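You operate a simulated robot arm through the tools that you are given. There is no shell and no other tool.

You run a simulated robot arm. Do the job below in one go: nothing can be reset, and whatever is moved stays where it is left.

JOB
Cover the white cup with its lid, then warm it to 50 C.
Fine: press the lid on till it catches; use the heater block; wait for the READY lamp, turn the block off and set the cup on the white mat. Set down upright: what you pick out.

The check looks at the end state, three seconds after you hand in, the way a careful person would. Anything else that was tipped, shoved, dropped, spilled or broken makes it a failure. A push-on lid holds only when it is set on centred and level and pressed home; a screw cap is set on level and turned clockwise until tight.

ROBOT AND FRAMES
A 7-joint arm with a two-finger parallel gripper, fixed in place. Base frame: the origin is at the foot of the arm, x ahead of it, y to its left, z up; the work surface is at about z = 0.82. Units: m, rad, N and s.
With the tool pointing down near the work surface it reaches from about 0.26 to 0.7 m from the base axis. Its first joint turns from -2.897 to 2.897 rad. Payload 3.43 kg.
The TCP is the grasp point between the finger pads, 0.03 m short of the fingertips. In the tool frame z runs along the fingers and y along their closing line. The gripper opens to 0.094 m. The fingers are 0.028 m wide and 0.01 m thick; the gripper's body (0.05 by 0.096 m) begins 0.055 m behind the TCP.
Orientation is that of the tool frame in the base frame, as a unit quaternion [x, y, z, w]. With the fingers straight down and closing along the base's y, the tool's x points along the base's -x, its y along +y and its z along -z.

CONTROLS
- The arm moves only by the tool send_rows. Its argument "steps" is a list that holds one entry, the list of rows, each a list of 7 numbers: the shift along the tool's x, y, z in m, then the turn, a rotation vector about the tool's x, y, z in rad, then the closure, from 0 (fully open) to 1 (shut). In form: [[[dx, dy, dz, ax, ay, az, hand], ...]]. A call has 1 to 20 rows; each row is the pose to reach, as a shift and turn from the pose commanded when the call began, along the tool's axes at that moment. Each row takes 0.2 s and may step no farther than 0.05 m and 0.15 rad from the row before; otherwise, or with a gripper value out of range, the whole call is refused. A pose out of reach is approached as far as the arm can. The call stops where the force on the tool passes 40 N (or 10 N more than at its start, if that is more) or the arm is blocked; 0.2 s more then pass. Each finger travels about 0.108 m/s and halts on what it meets, pressing with about 35 N; the grip force reading is that of the motor and also rises with nothing between the fingers. The clock runs only during rows and for 0.2 s after the last one: add rows that repeat a pose to give the fingers time. It gives the time, the measured TCP pose, the force on the tool (base axes), the opening and the grip force at its end, in the units of the frame above (readings bear some noise), with the torque about the TCP (base axes, N m) and any sound that the robot's microphone picked up.
- Cameras (640 x 400 px; columns grow to the right, rows downward): "scene" is fixed at [0.052, -0.5021, 1.4128]; the picture's right is [0.32, -0.95, 0.00], its down [-0.54, -0.18, -0.82] and it looks along [0.78, 0.26, -0.57] (base axes); focal length 338 px, centre (320, 200). "wrist" rides on the gripper at [0.076, 0.014, -0.102] in the tool frame; the picture's right is [-0.18, 0.98, 0.00], its down [-0.75, -0.14, -0.64] and it looks along [-0.63, -0.12, 0.77] (tool axes); focal length 243 px, centre (320, 200). There is no depth. A picture from a camera that has moved, and an enlarged one, comes with that camera's place and axes in the base frame and with its lens.
- snapshot(camera): a new picture of that camera. No time passes.
- raise_lower(by): slides the trunk up (or, below 0, down) by that many m; the arm rides with it, the base frame stays. It gives what a move gives, with no picture.
- inspect(camera, box): a new picture of the part [left, top, right, bottom] of that camera's present view, enlarged. No time passes.
- job_done(): hands the job in; it is judged then, once.

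Places have to be worked out from the pictures, the camera data and where the tool is seen. Open the gripper and draw the arm clear of the work before you hand the job in, unless the task says otherwise.

The tools are called as name(argument=value, ...) on one line, values as JSON. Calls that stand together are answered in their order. send_rows: Moves the arm, as the interface text tells. Its arguments: {"type":"object","properties":{"steps":{"type":"array","items":{"type":"array","items":{"type":"array","items":{"type":"number"}}}}},"required":["steps"]} The other tools are called the same way: raise_lower (by) slides the trunk up or down; snapshot (camera) takes a picture; inspect (camera, box) takes an enlarged picture of a part of a camera's view; job_done () hands the job in.

At the start:

```text
clock: 0.0
ee_pos: [0.4357, -0.3254, 1.1334]
tcp_rot: [0.0, 1.0, 0.001, 0.0]
contact_force: [0.6, 0.0, -0.1]
wrist_torque: [-0.02, 0.02, 0.0]
finger_gap: 0.0938
grasp_force: 0.0
trunk travel left (down, up): [-0.25, 0.34]
```

scene: 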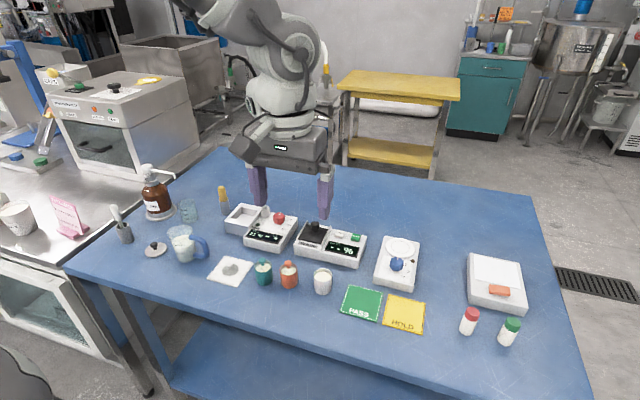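
wrist: 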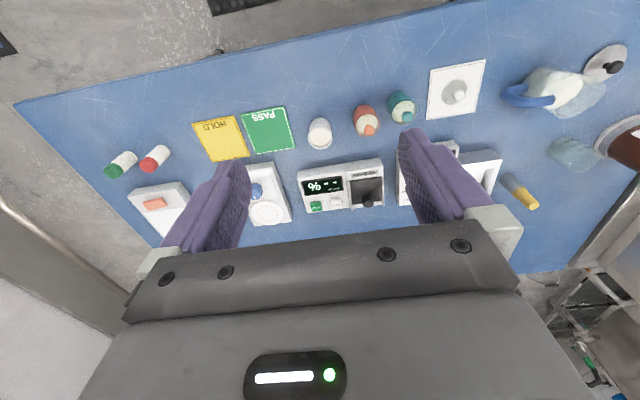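

I'll start by enlarging the parts of the scene view to identify the cup, the lid, the heater block and the mat.

inspect(camera="scene", box=[100, 160, 260, 300])

inspect(camera="scene", box=[210, 180, 370, 310])

inspect(camera="scene", box=[340, 220, 540, 350])

inspect(camera="wrist", box=[280, 50, 520, 230])

inspect(camera="wrist", box=[460, 30, 640, 230])

```text
2.86 times, centred on (180, 230) of scene
camera zoom: at [0.052, -0.5021, 1.4128], right [0.32, -0.95, 0.0], down [-0.54, -0.18, -0.82], along [0.78, 0.26, -0.57], focal length 964 px, centre (720, 114)
```

zoom: 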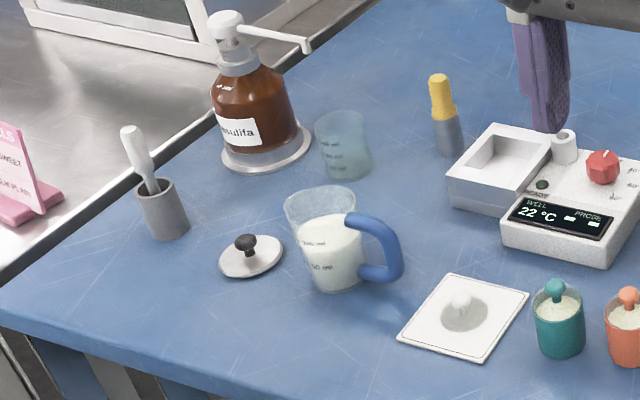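

```text
3.08 times, centred on (290, 245) of scene
camera zoom: at [0.052, -0.5021, 1.4128], right [0.32, -0.95, 0.0], down [-0.54, -0.18, -0.82], along [0.78, 0.26, -0.57], focal length 1039 px, centre (412, 62)
```

zoom: 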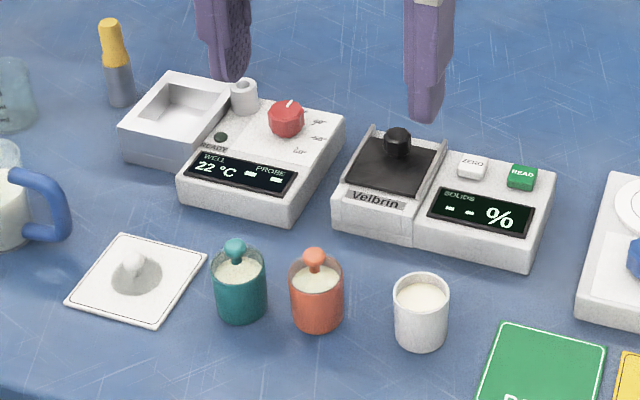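

```text
3.08 times, centred on (440, 285) of scene
camera zoom: at [0.052, -0.5021, 1.4128], right [0.32, -0.95, 0.0], down [-0.54, -0.18, -0.82], along [0.78, 0.26, -0.57], focal length 1039 px, centre (-49, -62)
```

zoom: 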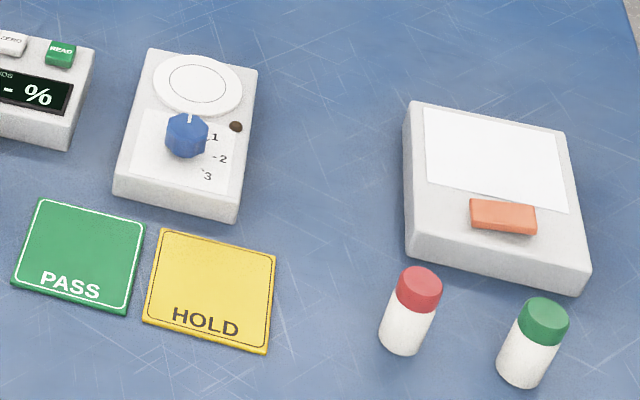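

```text
2.22 times, centred on (400, 140) of wrist
camera zoom: at [0.3595, -0.3123, 1.2357], right [0.18, 0.98, 0.0], down [0.75, -0.14, 0.64], along [0.63, -0.12, -0.77], focal length 539 px, centre (142, 333)
```

zoom: 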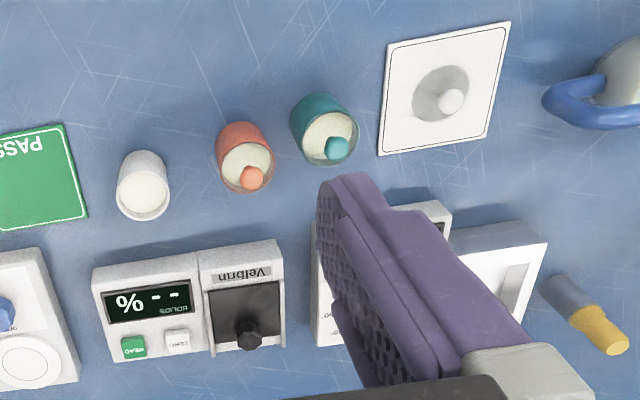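

```text
2.00 times, centred on (550, 130) of wrist
camera zoom: at [0.3595, -0.3123, 1.2357], right [0.18, 0.98, 0.0], down [0.75, -0.14, 0.64], along [0.63, -0.12, -0.77], focal length 485 px, centre (-140, 340)
```

zoom: 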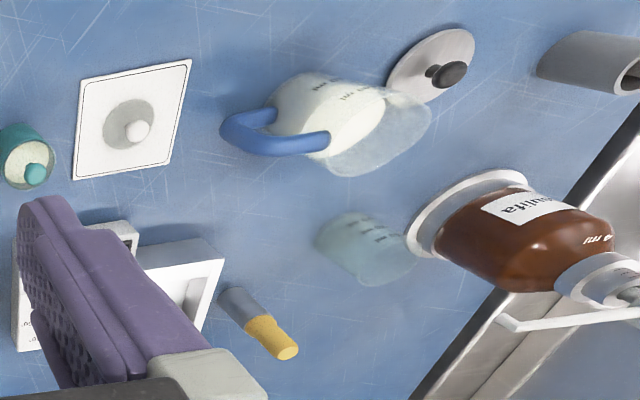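

The white cup stands open at about (0.54, -0.35). A clear lid with a white knob lies on the white mat near (0.515, -0.124), and the heater block with the red knob is around (0.65, -0.1). I'll move the wrist camera closer to measure these.

send_rows(steps=[[[-0.01, 0.035, 0.016, 0, 0, 0, 0], [-0.02, 0.07, 0.032, 0, 0, 0, 0], [-0.03, 0.105, 0.048, 0, 0, 0, 0], [-0.04, 0.14, 0.064, 0, 0, 0, 0], [-0.05, 0.175, 0.08, 0, 0, 0, 0], [-0.05, 0.175, 0.08, 0, 0, 0, 0]]])

snapshot(camera="wrist")

snapshot(camera="scene")

```text
clock: 1.4
ee_pos: [0.4846, -0.1489, 1.0514]
tcp_rot: [0.001, 1.0, 0.0, 0.0]
contact_force: [0.1, 0.4, 0.6]
wrist_torque: [-0.02, 0.04, 0.02]
finger_gap: 0.0938
grasp_force: 0.1
trunk travel left (down, up): [-0.25, 0.34]
```

```text
taken
camera wrist: at [0.4098, -0.1356, 1.1541], right [0.18, 0.98, 0.0], down [0.75, -0.14, 0.64], along [0.63, -0.12, -0.77], focal length 243 px, centre (320, 200)
```

wrist: 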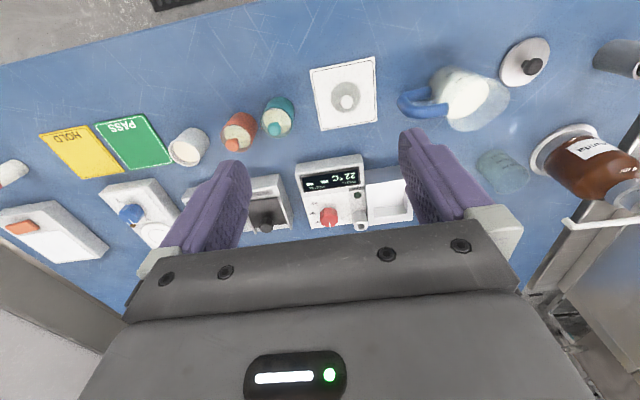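

```text
taken
```

scene: 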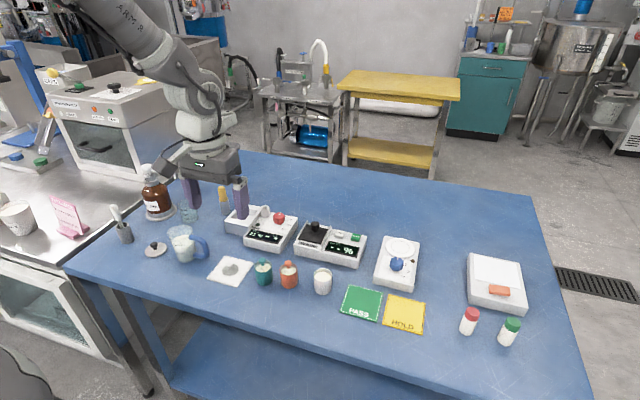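

inspect(camera="wrist", box=[250, 130, 450, 250])

inspect(camera="scene", box=[215, 190, 305, 260])

inspect(camera="wrist", box=[140, 40, 400, 190])

```text
3.20 times, centred on (350, 190) of wrist
camera zoom: at [0.4098, -0.1356, 1.1541], right [0.18, 0.98, 0.0], down [0.75, -0.14, 0.64], along [0.63, -0.12, -0.77], focal length 776 px, centre (224, 232)
```

zoom: 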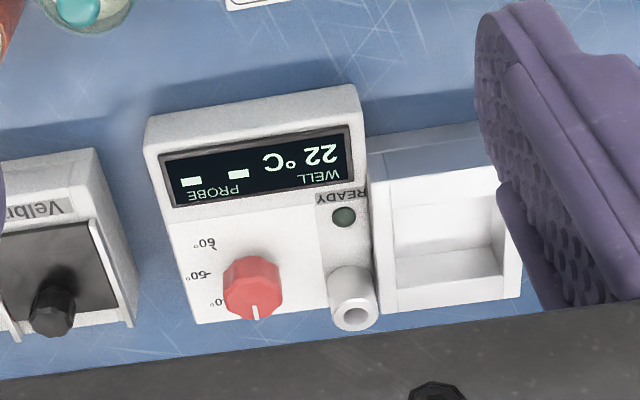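

```text
5.71 times, centred on (260, 225) of scene
camera zoom: at [0.052, -0.5021, 1.4128], right [0.32, -0.95, 0.0], down [-0.54, -0.18, -0.82], along [0.78, 0.26, -0.57], focal length 1929 px, centre (663, 57)
```

zoom: 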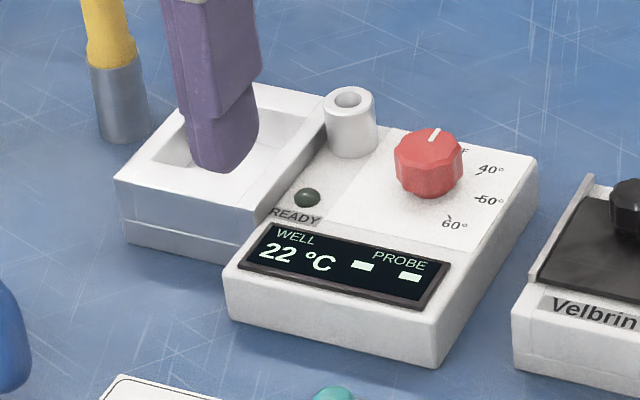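

```text
2.46 times, centred on (270, 115) of wrist
camera zoom: at [0.4098, -0.1356, 1.1541], right [0.18, 0.98, 0.0], down [0.75, -0.14, 0.64], along [0.63, -0.12, -0.77], focal length 597 px, centre (443, 409)
```

zoom: 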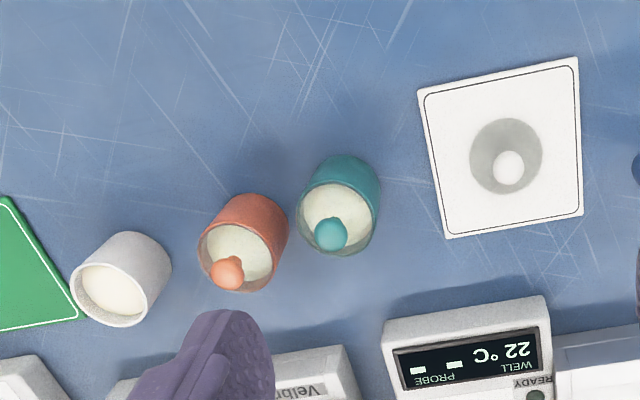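

The heater dial is the red knob, with its pointer away from the arm on what looks like OFF and 40/50/60 marked clockwise. I'll go above the lid on the white mat with the fingers half closed and look closer.

send_rows(steps=[[[-0.01, 0.01, 0.03, 0, 0, 0, 0.2], [-0.02, 0.02, 0.06, 0, 0, 0, 0.4], [-0.03, 0.026, 0.09, 0, 0, 0, 0.5], [-0.03, 0.026, 0.103, 0, 0, 0, 0.5], [-0.03, 0.026, 0.103, 0, 0, 0, 0.5], [-0.03, 0.026, 0.103, 0, 0, 0, 0.5]]])

snapshot(camera="wrist")

inspect(camera="scene", box=[190, 220, 340, 310])

```text
clock: 2.8
ee_pos: [0.5165, -0.1233, 0.9505]
tcp_rot: [0.0, 1.0, 0.0, -0.001]
contact_force: [0.3, 0.1, 0.6]
wrist_torque: [-0.02, 0.02, -0.01]
finger_gap: 0.0469
grasp_force: 0.0
trunk travel left (down, up): [-0.25, 0.34]
```

```text
taken
camera wrist: at [0.4392, -0.1107, 1.0525], right [0.18, 0.98, 0.0], down [0.75, -0.14, 0.64], along [0.63, -0.12, -0.77], focal length 243 px, centre (320, 200)
```

wrist: 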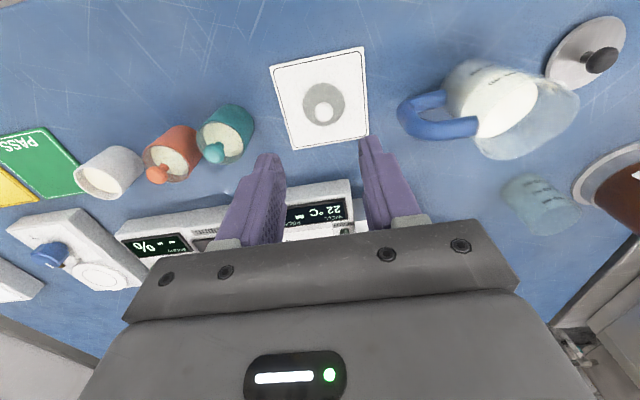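

```text
4.27 times, centred on (265, 265) of scene
camera zoom: at [0.052, -0.5021, 1.4128], right [0.32, -0.95, 0.0], down [-0.54, -0.18, -0.82], along [0.78, 0.26, -0.57], focal length 1440 px, centre (555, -77)
```

zoom: 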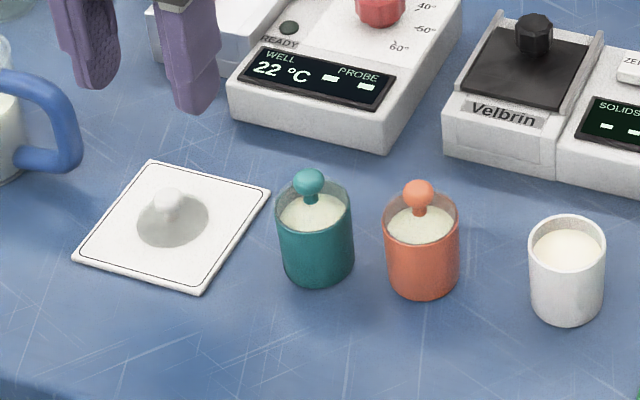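

inspect(camera="wrist", box=[260, 40, 380, 150])

inspect(camera="scene", box=[205, 250, 260, 290])

inspect(camera="wrist", box=[60, 90, 260, 210])

```text
3.64 times, centred on (320, 95) of wrist
camera zoom: at [0.4392, -0.1107, 1.0525], right [0.18, 0.98, 0.0], down [0.75, -0.14, 0.64], along [0.63, -0.12, -0.77], focal length 882 px, centre (320, 582)
```

zoom: 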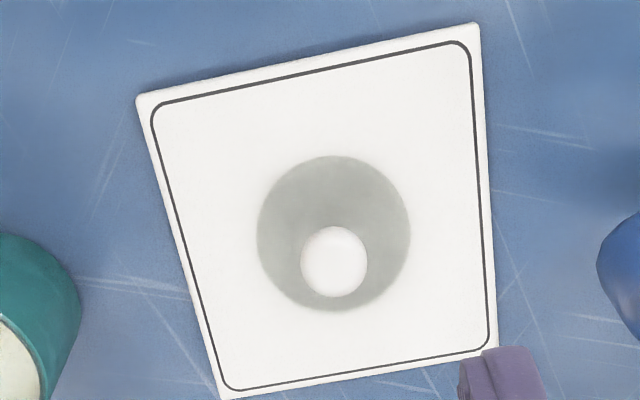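

```text
10.00 times, centred on (232, 270) of scene
camera zoom: at [0.052, -0.5021, 1.4128], right [0.32, -0.95, 0.0], down [-0.54, -0.18, -0.82], along [0.78, 0.26, -0.57], focal length 3375 px, centre (1195, -500)
```

zoom: 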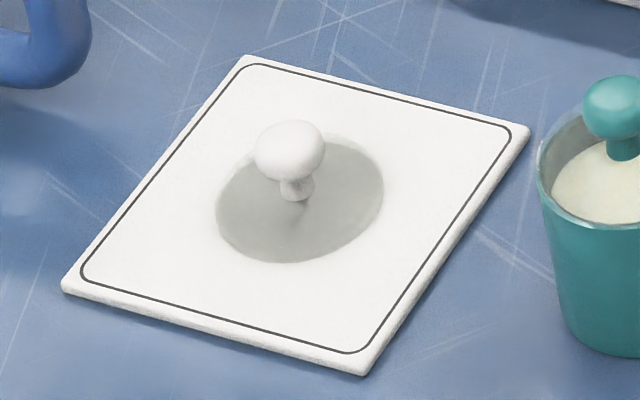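

```text
3.20 times, centred on (160, 150) of wrist
camera zoom: at [0.4392, -0.1107, 1.0525], right [0.18, 0.98, 0.0], down [0.75, -0.14, 0.64], along [0.63, -0.12, -0.77], focal length 776 px, centre (832, 360)
```

zoom: 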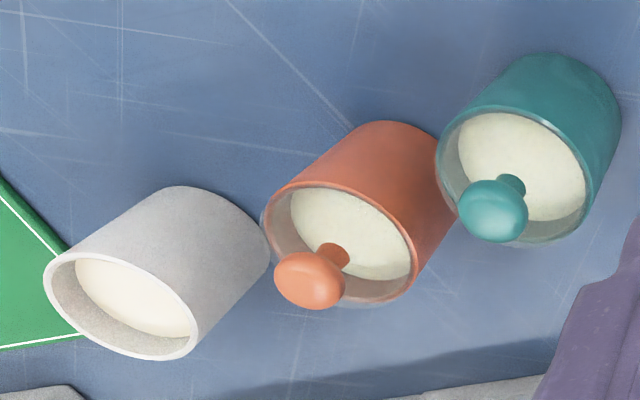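

The lid lies flat on the mat with its disc centre at about (0.5137, -0.1217) and its knob head at z≈0.845. I'll lower the fingers around the knob, with the tips just above the disc.

send_rows(steps=[[[0.001, 0.0015, 0.03, 0, 0, 0, 0.5], [0.002, 0.0027, 0.055, 0, 0, 0, 0.5], [0.002, 0.0027, 0.075, 0, 0, 0, 0.5], [0.002, 0.0027, 0.0864, 0, 0, 0, 0.5], [0.002, 0.0027, 0.0864, 0, 0, 0, 0.5]]])

inspect(camera="scene", box=[200, 230, 270, 290])

inspect(camera="wrist", box=[240, 120, 400, 250])

```text
clock: 4.0
ee_pos: [0.513, -0.1206, 0.8642]
tcp_rot: [0.0, 1.0, 0.0, 0.0]
contact_force: [0.0, 0.1, 0.4]
wrist_torque: [-0.02, 0.0, 0.01]
finger_gap: 0.047
grasp_force: 0.0
trunk travel left (down, up): [-0.25, 0.34]
```

```text
6.67 times, centred on (235, 260) of scene
camera zoom: at [0.052, -0.5021, 1.4128], right [0.32, -0.95, 0.0], down [-0.54, -0.18, -0.82], along [0.78, 0.26, -0.57], focal length 2250 px, centre (887, -200)
```

zoom: 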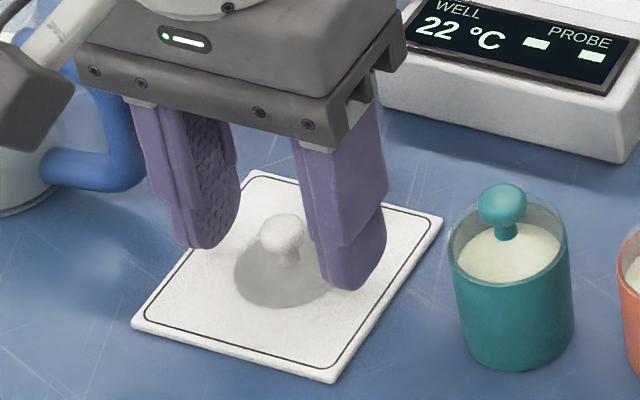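

```text
3.08 times, centred on (320, 185) of wrist
camera zoom: at [0.4371, -0.1081, 0.9664], right [0.18, 0.98, 0.0], down [0.75, -0.14, 0.64], along [0.63, -0.12, -0.77], focal length 746 px, centre (320, 246)
```

zoom: 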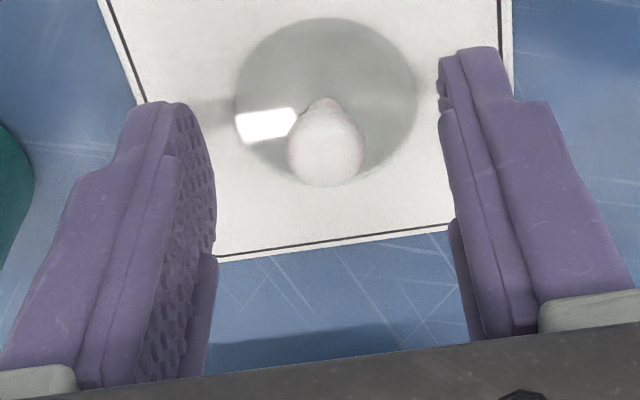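

The knob sits centred between the fingers, within about 1 mm of the TCP line. I'll close on it.

send_rows(steps=[[[0, 0, 0, 0, 0, 0, 0.7], [0, 0, 0, 0, 0, 0, 0.85], [0, 0, 0, 0, 0, 0, 1], [0, 0, 0, 0, 0, 0, 1], [0, 0, 0, 0, 0, 0, 1]]])

inspect(camera="scene", box=[200, 230, 270, 290])

inspect(camera="wrist", box=[240, 120, 400, 250])

```text
clock: 5.2
ee_pos: [0.5125, -0.1202, 0.863]
tcp_rot: [0.001, 1.0, 0.001, 0.0]
contact_force: [0.1, -0.5, 0.3]
wrist_torque: [0.01, 0.0, 0.02]
finger_gap: 0.011
grasp_force: 35.7
trunk travel left (down, up): [-0.25, 0.34]
```

```text
6.67 times, centred on (235, 260) of scene
camera zoom: at [0.052, -0.5021, 1.4128], right [0.32, -0.95, 0.0], down [-0.54, -0.18, -0.82], along [0.78, 0.26, -0.57], focal length 2250 px, centre (887, -200)
```

zoom: 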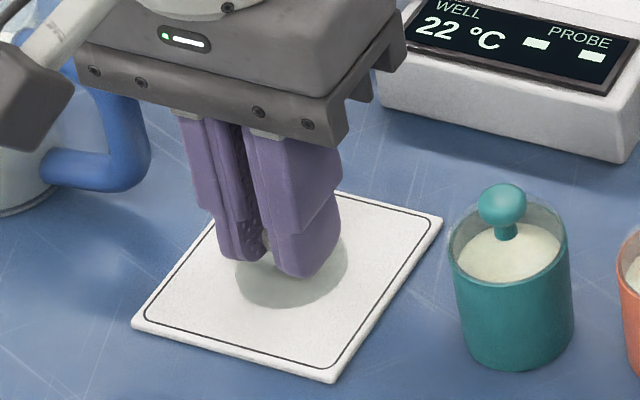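

```text
3.08 times, centred on (320, 185) of wrist
camera zoom: at [0.437, -0.1081, 0.9665], right [0.18, 0.98, 0.0], down [0.75, -0.14, 0.64], along [0.63, -0.12, -0.77], focal length 746 px, centre (320, 246)
```

zoom: 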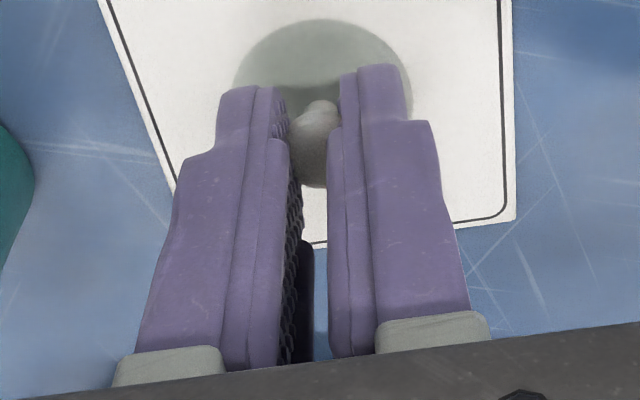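

Grip is at 35.7 N with the gap stopped on the knob. I'll lift straight up and check the lid hangs level.

send_rows(steps=[[[0, 0, -0.01, 0, 0, 0, 1], [0, 0, -0.03, 0, 0, 0, 1], [0, 0, -0.06, 0, 0, 0, 1], [0, 0, -0.1, 0, 0, 0, 1], [0, 0, -0.12, 0, 0, 0, 1], [0, 0, -0.12, 0, 0, 0, 1]]])

inspect(camera="scene", box=[190, 180, 290, 260])

snapshot(camera="wrist")

```text
clock: 6.6
ee_pos: [0.5135, -0.1215, 0.983]
tcp_rot: [0.0, 1.0, 0.0, 0.0]
contact_force: [0.4, -0.2, 0.1]
wrist_torque: [-0.02, -0.01, 0.0]
finger_gap: 0.0109
grasp_force: 34.9
trunk travel left (down, up): [-0.25, 0.34]
```

```text
5.00 times, centred on (240, 220) of scene
camera zoom: at [0.052, -0.5021, 1.4128], right [0.32, -0.95, 0.0], down [-0.54, -0.18, -0.82], along [0.78, 0.26, -0.57], focal length 1688 px, centre (720, 100)
```

zoom: 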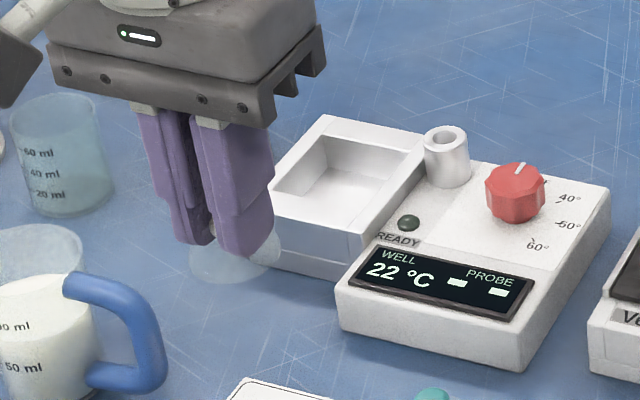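

```text
taken
camera wrist: at [0.4377, -0.1088, 1.0867], right [0.18, 0.98, 0.0], down [0.75, -0.14, 0.64], along [0.63, -0.12, -0.77], focal length 243 px, centre (320, 200)
```

wrist: 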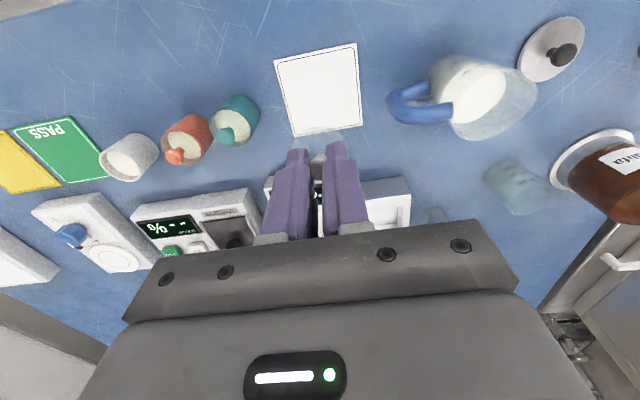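

The lid came up with the gripper and hangs level. I'll carry it high over the table to above the white cup and re-measure the cup there.

send_rows(steps=[[[-0.003, -0.03, -0.005, 0, 0, 0, 1], [-0.006, -0.07, -0.01, 0, 0, 0, 1], [-0.01, -0.11, -0.015, 0, 0, 0, 1], [-0.013, -0.15, -0.015, 0, 0, 0, 1], [-0.016, -0.19, -0.015, 0, 0, 0, 1], [-0.018, -0.22, -0.015, 0, 0, 0, 1], [-0.018, -0.22, -0.015, 0, 0, 0, 1]]])

snapshot(camera="wrist")

inspect(camera="wrist", box=[250, 60, 390, 170])

inspect(camera="scene", box=[270, 200, 390, 310])

```text
clock: 8.2
ee_pos: [0.5302, -0.3421, 0.9991]
tcp_rot: [-0.001, 1.0, 0.0, 0.0]
contact_force: [0.2, -0.4, -0.3]
wrist_torque: [0.01, 0.01, 0.01]
finger_gap: 0.0106
grasp_force: 34.8
trunk travel left (down, up): [-0.25, 0.34]
```

```text
taken
camera wrist: at [0.4554, -0.329, 1.1019], right [0.18, 0.98, 0.0], down [0.75, -0.14, 0.64], along [0.63, -0.12, -0.77], focal length 243 px, centre (320, 200)
```

wrist: 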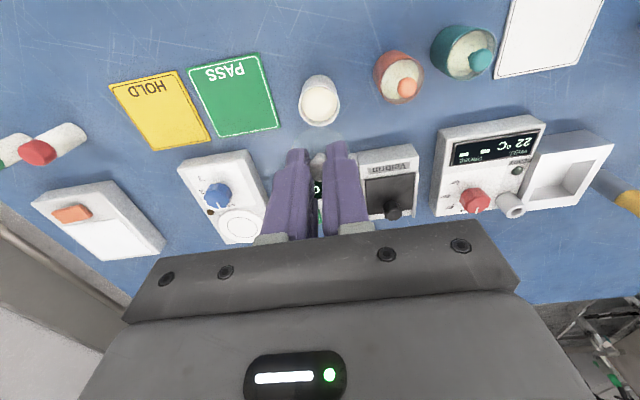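

```text
3.64 times, centred on (320, 115) of wrist
camera zoom: at [0.4554, -0.329, 1.1019], right [0.18, 0.98, 0.0], down [0.75, -0.14, 0.64], along [0.63, -0.12, -0.77], focal length 882 px, centre (320, 509)
```

zoom: 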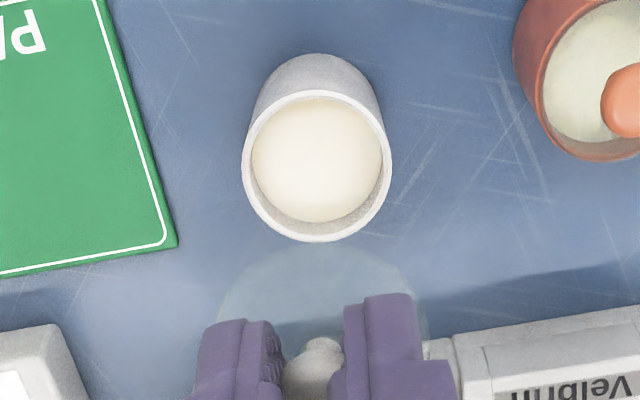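

```text
3.64 times, centred on (330, 255) of scene
camera zoom: at [0.052, -0.5021, 1.4128], right [0.32, -0.95, 0.0], down [-0.54, -0.18, -0.82], along [0.78, 0.26, -0.57], focal length 1227 px, centre (284, 0)
```

zoom: 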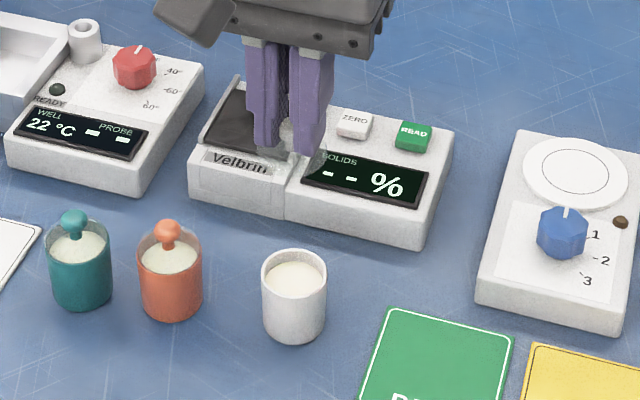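

The lid is centred on the TCP to within about 1 mm. I put the cup axis at about (0.533, -0.345) and its rim near z 0.868. I'll drop to about 17 mm above the rim and check alignment again.

send_rows(steps=[[[-0.0013, -0.0033, 0.02, 0, 0, 0, 1], [-0.0013, -0.0033, 0.045, 0, 0, 0, 1], [-0.0013, -0.0033, 0.065, 0, 0, 0, 1], [-0.0013, -0.0033, 0.074, 0, 0, 0, 1], [-0.0013, -0.0033, 0.074, 0, 0, 0, 1]]])

inspect(camera="wrist", box=[260, 90, 380, 180])

inspect(camera="scene", box=[290, 230, 360, 300])

```text
clock: 9.4
ee_pos: [0.5333, -0.3459, 0.923]
tcp_rot: [0.0, 1.0, 0.001, 0.0]
contact_force: [-0.1, -0.4, 0.0]
wrist_torque: [0.02, 0.0, 0.03]
finger_gap: 0.0108
grasp_force: 35.2
trunk travel left (down, up): [-0.25, 0.34]
```

```text
4.44 times, centred on (320, 135) of wrist
camera zoom: at [0.4566, -0.3322, 1.0273], right [0.18, 0.98, 0.0], down [0.75, -0.14, 0.64], along [0.63, -0.12, -0.77], focal length 1078 px, centre (320, 489)
```

zoom: 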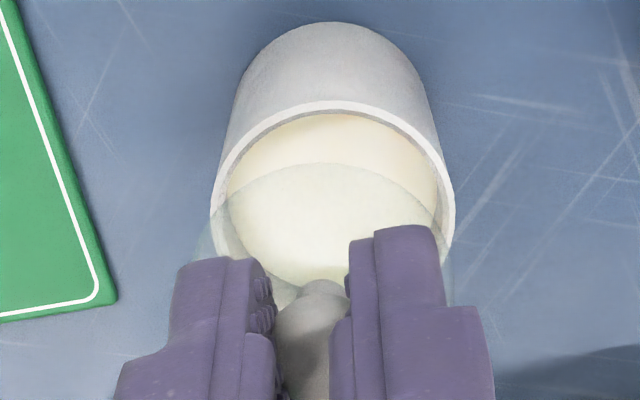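

```text
5.71 times, centred on (325, 265) of scene
camera zoom: at [0.052, -0.5021, 1.4128], right [0.32, -0.95, 0.0], down [-0.54, -0.18, -0.82], along [0.78, 0.26, -0.57], focal length 1929 px, centre (291, -171)
```

zoom: 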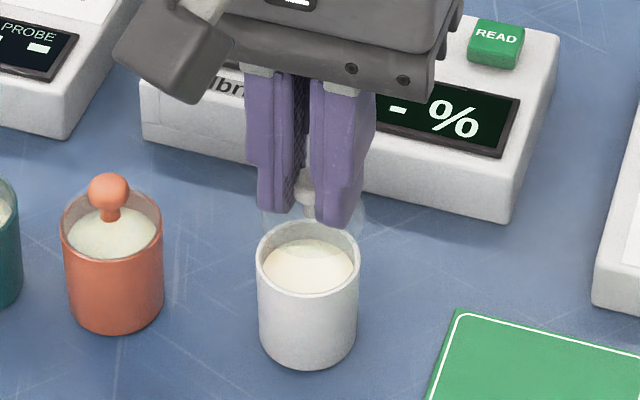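

The rim sits slightly to +y of the lid, by about 1.8 mm, and x is less certain. I'll enlarge further to pin down the offset.

inspect(camera="scene", box=[308, 258, 340, 284])

inspect(camera="wrist", box=[285, 100, 360, 160])

```text
15.38 times, centred on (324, 271) of scene
camera zoom: at [0.052, -0.5021, 1.4128], right [0.32, -0.95, 0.0], down [-0.54, -0.18, -0.82], along [0.78, 0.26, -0.57], focal length 5193 px, centre (258, -892)
```

zoom: 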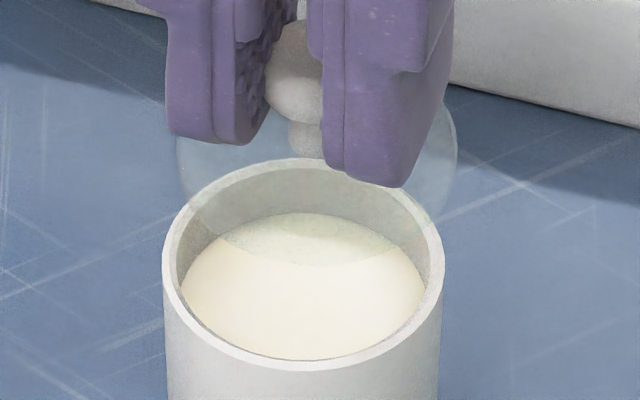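

```text
6.67 times, centred on (322, 130) of wrist
camera zoom: at [0.4566, -0.3322, 1.0273], right [0.18, 0.98, 0.0], down [0.75, -0.14, 0.64], along [0.63, -0.12, -0.77], focal length 1618 px, centre (303, 667)
```

zoom: 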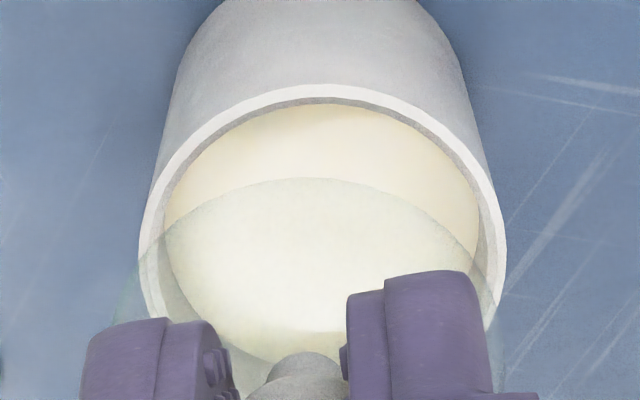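

From the scene view, the lid bottom is about 20 mm above the rim. It needs to shift about +1.75 mm in y and under 0.5 mm in x. I'll correct that and drop 14 mm for a close final check.

send_rows(steps=[[[0.0003, 0.00175, 0.0, 0, 0, 0, 1], [0.0003, 0.00175, 0.007, 0, 0, 0, 1], [0.0003, 0.00175, 0.014, 0, 0, 0, 1], [0.0003, 0.00175, 0.014, 0, 0, 0, 1]]])

inspect(camera="scene", box=[308, 258, 340, 284])

inspect(camera="wrist", box=[285, 110, 360, 170])

```text
clock: 10.4
ee_pos: [0.5327, -0.343, 0.9098]
tcp_rot: [-0.001, 1.0, 0.0, 0.0]
contact_force: [-0.1, 0.4, -0.3]
wrist_torque: [-0.01, 0.0, 0.0]
finger_gap: 0.0105
grasp_force: 34.6
trunk travel left (down, up): [-0.25, 0.34]
```

```text
15.38 times, centred on (324, 271) of scene
camera zoom: at [0.052, -0.5021, 1.4128], right [0.32, -0.95, 0.0], down [-0.54, -0.18, -0.82], along [0.78, 0.26, -0.57], focal length 5193 px, centre (258, -892)
```

zoom: 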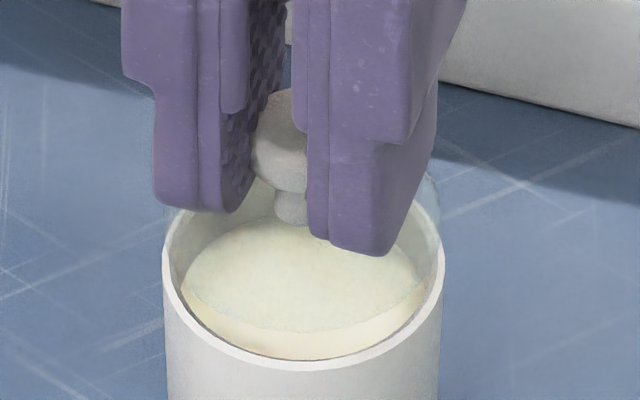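

```text
6.67 times, centred on (322, 140) of wrist
camera zoom: at [0.4565, -0.3302, 1.0135], right [0.18, 0.98, 0.0], down [0.75, -0.14, 0.64], along [0.63, -0.12, -0.77], focal length 1618 px, centre (303, 600)
```

zoom: 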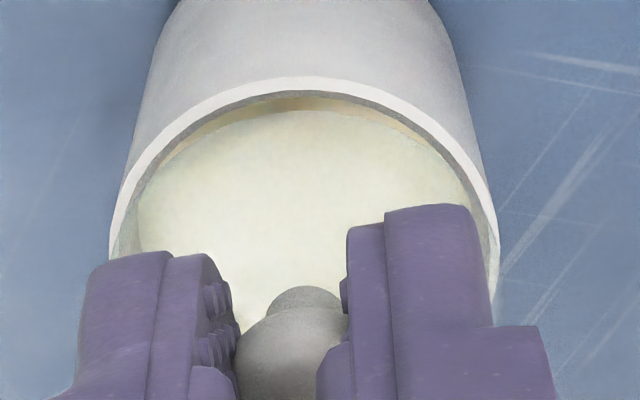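

There's about 8 mm left to the rim. y is now centred, and both views suggest the lid is about 1 mm too far in +x. I'll shift 1 mm back and drop 4 mm more.

send_rows(steps=[[[0.001, -0.0002, 0.0, 0, 0, 0, 1], [0.001, -0.0002, 0.004, 0, 0, 0, 1], [0.001, -0.0002, 0.004, 0, 0, 0, 1]]])

inspect(camera="scene", box=[308, 258, 340, 284])

inspect(camera="wrist", box=[285, 110, 360, 170])

```text
clock: 11.2
ee_pos: [0.5301, -0.3434, 0.907]
tcp_rot: [0.0, 1.0, 0.0, 0.0]
contact_force: [0.5, -0.3, -0.8]
wrist_torque: [0.03, -0.03, 0.0]
finger_gap: 0.0108
grasp_force: 35.1
trunk travel left (down, up): [-0.25, 0.34]
```

```text
15.38 times, centred on (324, 271) of scene
camera zoom: at [0.052, -0.5021, 1.4128], right [0.32, -0.95, 0.0], down [-0.54, -0.18, -0.82], along [0.78, 0.26, -0.57], focal length 5193 px, centre (258, -892)
```

zoom: 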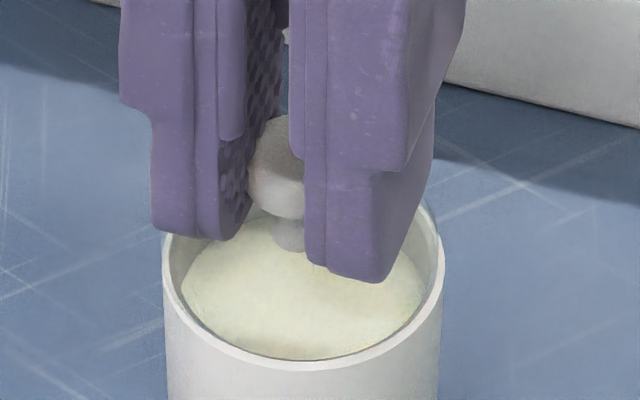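

```text
6.67 times, centred on (322, 140) of wrist
camera zoom: at [0.4555, -0.3302, 1.0093], right [0.18, 0.98, 0.0], down [0.75, -0.14, 0.64], along [0.63, -0.12, -0.77], focal length 1618 px, centre (303, 600)
```

zoom: 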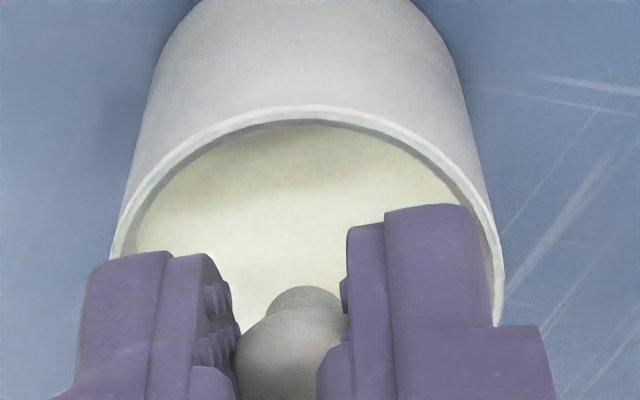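

I got a sign wrong: the wrist views show the cup rim farther in +x than the lid, not nearer. I'll raise a few mm and turn the wrist 90° about the vertical, so the camera measures x directly without depending on height.

send_rows(steps=[[[0, 0, -0.006, 0, 0, 0, 1], [0, 0, -0.006, 0, 0, 0.143, 1], [0, 0, -0.006, 0, 0, 0.286, 1], [0, 0, -0.006, 0, 0, 0.428, 1], [0, 0, -0.006, 0, 0, 0.571, 1], [0, 0, -0.006, 0, 0, 0.714, 1], [0, 0, -0.006, 0, 0, 0.857, 1], [0, 0, -0.006, 0, 0, 1.0, 1], [0, 0, -0.006, 0, 0, 1.142, 1], [0, 0, -0.006, 0, 0, 1.285, 1], [0, 0, -0.006, 0, 0, 1.428, 1], [0, 0, -0.006, 0, 0, 1.5708, 1], [0, 0, -0.006, 0, 0, 1.5708, 1]]])

snapshot(camera="wrist")

inspect(camera="wrist", box=[285, 110, 360, 170])

inspect(camera="scene", box=[308, 258, 340, 284])

```text
clock: 14.0
ee_pos: [0.5308, -0.3436, 0.9121]
tcp_rot: [0.707, 0.707, 0.0, -0.001]
contact_force: [0.5, 0.7, 0.0]
wrist_torque: [0.04, -0.01, 0.01]
finger_gap: 0.0105
grasp_force: 34.7
trunk travel left (down, up): [-0.25, 0.34]
```

```text
taken
camera wrist: at [0.5463, -0.2684, 1.0152], right [0.98, -0.19, 0.0], down [-0.14, -0.75, 0.64], along [-0.12, -0.63, -0.77], focal length 243 px, centre (320, 200)
```

wrist: 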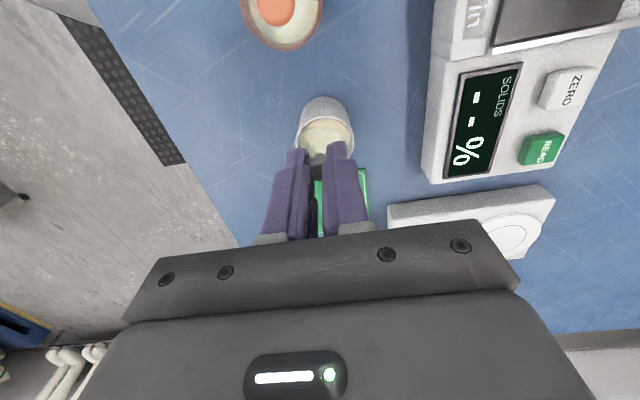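

```text
6.67 times, centred on (322, 140) of wrist
camera zoom: at [0.5463, -0.2684, 1.0152], right [0.98, -0.19, 0.0], down [-0.14, -0.75, 0.64], along [-0.12, -0.63, -0.77], focal length 1618 px, centre (303, 600)
```

zoom: 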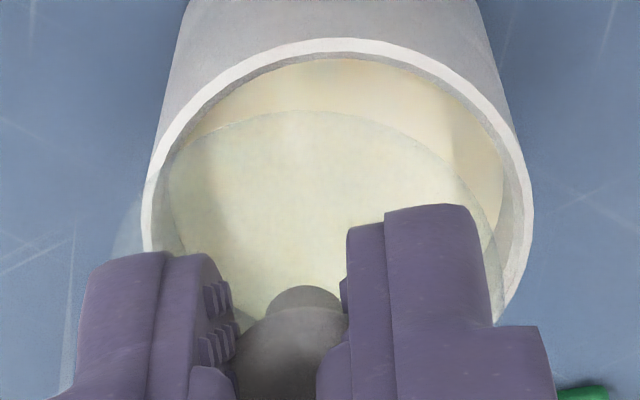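

```text
15.38 times, centred on (324, 271) of scene
camera zoom: at [0.052, -0.5021, 1.4128], right [0.32, -0.95, 0.0], down [-0.54, -0.18, -0.82], along [0.78, 0.26, -0.57], focal length 5193 px, centre (258, -892)
```

zoom: 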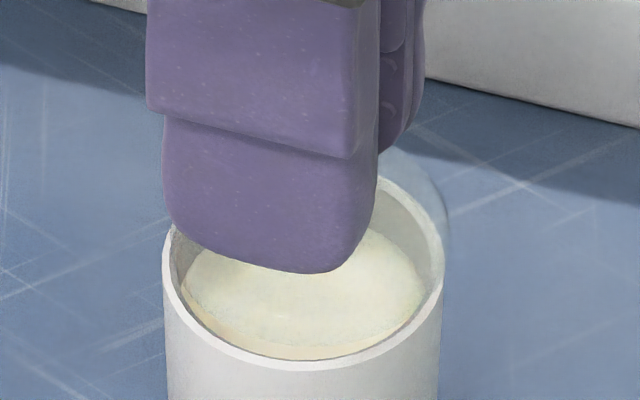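

Measured directly, the cup rim is about 3.2 mm farther in x than the TCP. The lid may also hang slightly off the TCP axis along tool -x, so I'll apply the x correction and check y from the scene at higher zoom.

send_rows(steps=[[[0, 0.0032, 0.0, 0, 0, 0, 1], [0, 0.0032, 0.0, 0, 0, 0, 1]]])

inspect(camera="scene", box=[312, 262, 336, 282])

inspect(camera="wrist", box=[285, 110, 360, 170])

```text
clock: 14.6
ee_pos: [0.5353, -0.3423, 0.9127]
tcp_rot: [0.707, 0.707, 0.0, 0.0]
contact_force: [-0.4, 0.4, -0.6]
wrist_torque: [0.02, -0.04, 0.02]
finger_gap: 0.0106
grasp_force: 34.7
trunk travel left (down, up): [-0.25, 0.34]
```

```text
16.00 times, centred on (324, 272) of scene
camera zoom: at [0.052, -0.5021, 1.4128], right [0.32, -0.95, 0.0], down [-0.54, -0.18, -0.82], along [0.78, 0.26, -0.57], focal length 5401 px, centre (256, -952)
```

zoom: 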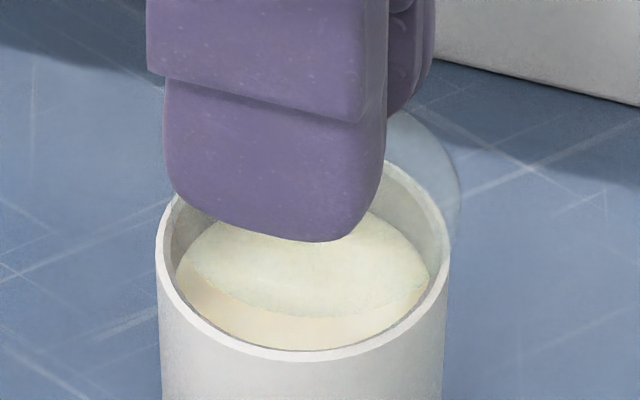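

```text
6.67 times, centred on (322, 140) of wrist
camera zoom: at [0.5494, -0.2683, 1.0154], right [0.98, -0.18, 0.0], down [-0.14, -0.75, 0.64], along [-0.12, -0.63, -0.77], focal length 1618 px, centre (303, 600)
```

zoom: 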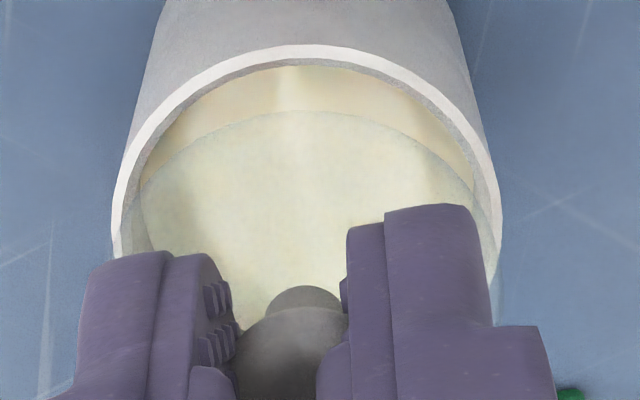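

x is now aligned: the rim is centred at u 305.5 and the expected value is 305.8. The scene shows the lid 1.5 mm too far toward -y, so I'll shift +1.5 mm in y and drop 5 mm.

send_rows(steps=[[[0.0015, 0.0, 0.0, 0, 0, 0, 1], [0.0015, 0.0, 0.005, 0, 0, 0, 1], [0.0015, 0.0, 0.005, 0, 0, 0, 1]]])

inspect(camera="scene", box=[312, 262, 336, 282])

inspect(camera="wrist", box=[285, 110, 360, 170])

```text
clock: 15.4
ee_pos: [0.5346, -0.3425, 0.9077]
tcp_rot: [0.707, 0.707, -0.001, -0.001]
contact_force: [0.8, -0.3, -0.1]
wrist_torque: [-0.01, 0.02, -0.01]
finger_gap: 0.0105
grasp_force: 35.2
trunk travel left (down, up): [-0.25, 0.34]
```

```text
16.00 times, centred on (324, 272) of scene
camera zoom: at [0.052, -0.5021, 1.4128], right [0.32, -0.95, 0.0], down [-0.54, -0.18, -0.82], along [0.78, 0.26, -0.57], focal length 5401 px, centre (256, -952)
```

zoom: 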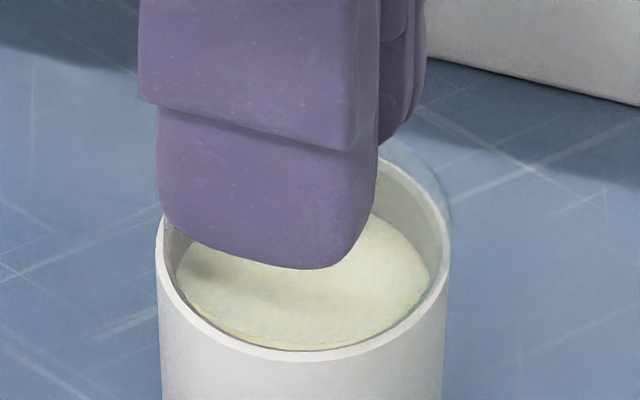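

```text
6.67 times, centred on (322, 140) of wrist
camera zoom: at [0.549, -0.2673, 1.0102], right [0.98, -0.18, 0.0], down [-0.14, -0.75, 0.64], along [-0.12, -0.63, -0.77], focal length 1618 px, centre (303, 600)
```

zoom: 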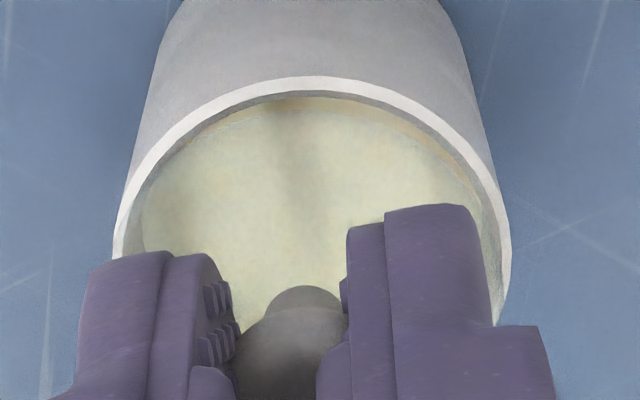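

Residuals are about +0.4 mm in x and +0.5 mm in y, with roughly 4 mm of gap left. I'll trim those and go down in 1 mm rows, watching the force.

send_rows(steps=[[[0.0005, 0.0004, 0.0, 0, 0, 0, 1], [0.0005, 0.0004, 0.001, 0, 0, 0, 1], [0.0005, 0.0004, 0.002, 0, 0, 0, 1], [0.0005, 0.0004, 0.003, 0, 0, 0, 1], [0.0005, 0.0004, 0.003, 0, 0, 0, 1]]])

inspect(camera="scene", box=[312, 262, 336, 282])

inspect(camera="wrist", box=[285, 110, 360, 170])

```text
clock: 16.6
ee_pos: [0.5349, -0.3411, 0.9037]
tcp_rot: [0.707, 0.707, 0.0, 0.001]
contact_force: [-0.5, -0.2, -0.2]
wrist_torque: [-0.02, -0.01, 0.01]
finger_gap: 0.0104
grasp_force: 35.3
trunk travel left (down, up): [-0.25, 0.34]
```

```text
16.00 times, centred on (324, 272) of scene
camera zoom: at [0.052, -0.5021, 1.4128], right [0.32, -0.95, 0.0], down [-0.54, -0.18, -0.82], along [0.78, 0.26, -0.57], focal length 5401 px, centre (256, -952)
```

zoom: 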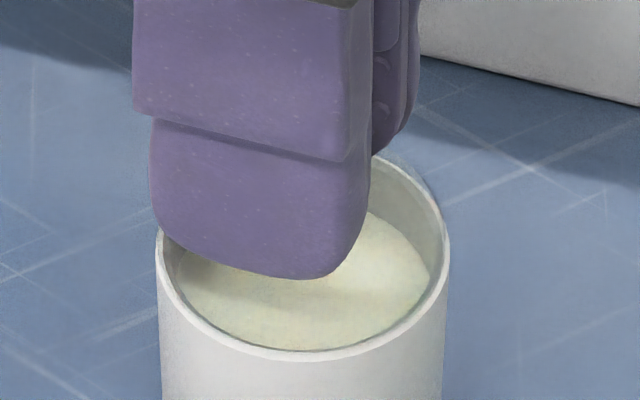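

```text
6.67 times, centred on (322, 140) of wrist
camera zoom: at [0.5494, -0.2662, 1.0075], right [0.98, -0.18, 0.0], down [-0.14, -0.75, 0.64], along [-0.12, -0.63, -0.77], focal length 1618 px, centre (303, 600)
```

zoom: 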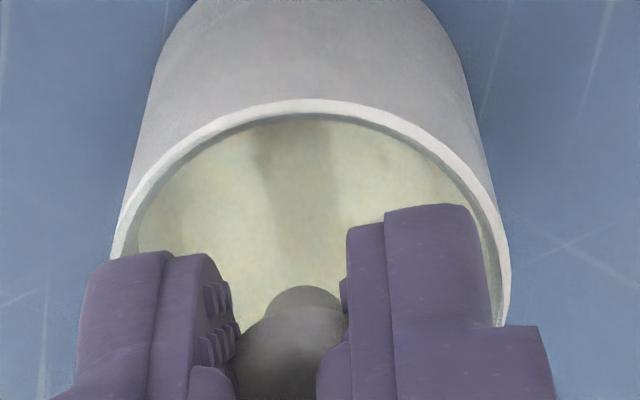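

Still no contact, and the alignment is within about 0.5 mm. I'll trim x by +0.5 mm and continue down slowly.

send_rows(steps=[[[-0.0001, 0.0005, 0.0, 0, 0, 0, 1], [-0.0001, 0.0005, 0.001, 0, 0, 0, 1], [-0.0001, 0.0005, 0.002, 0, 0, 0, 1], [-0.0001, 0.0005, 0.003, 0, 0, 0, 1], [-0.0001, 0.0005, 0.003, 0, 0, 0, 1]]])

inspect(camera="scene", box=[312, 262, 336, 282])

inspect(camera="wrist", box=[285, 110, 360, 170])

```text
clock: 17.8
ee_pos: [0.535, -0.3408, 0.903]
tcp_rot: [0.706, 0.708, 0.0, 0.002]
contact_force: [-0.1, -0.2, 19.3]
wrist_torque: [-0.06, 0.01, -0.01]
finger_gap: 0.0107
grasp_force: 35.0
trunk travel left (down, up): [-0.25, 0.34]
heard: snap
```

```text
16.00 times, centred on (324, 272) of scene
camera zoom: at [0.052, -0.5021, 1.4128], right [0.32, -0.95, 0.0], down [-0.54, -0.18, -0.82], along [0.78, 0.26, -0.57], focal length 5401 px, centre (256, -952)
```

zoom: 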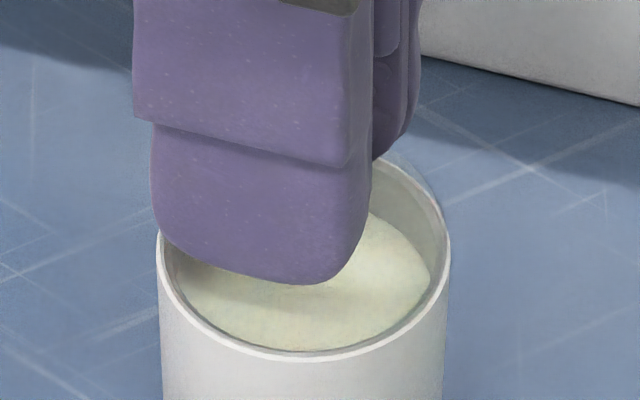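

```text
6.67 times, centred on (322, 140) of wrist
camera zoom: at [0.5493, -0.266, 1.0062], right [0.98, -0.18, 0.0], down [-0.14, -0.75, 0.64], along [-0.12, -0.63, -0.77], focal length 1618 px, centre (303, 600)
```

zoom: 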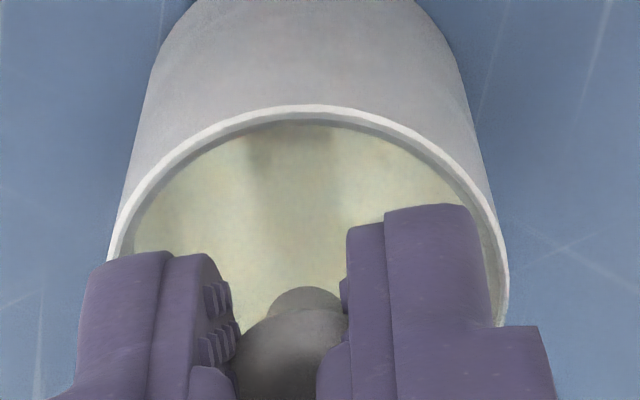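

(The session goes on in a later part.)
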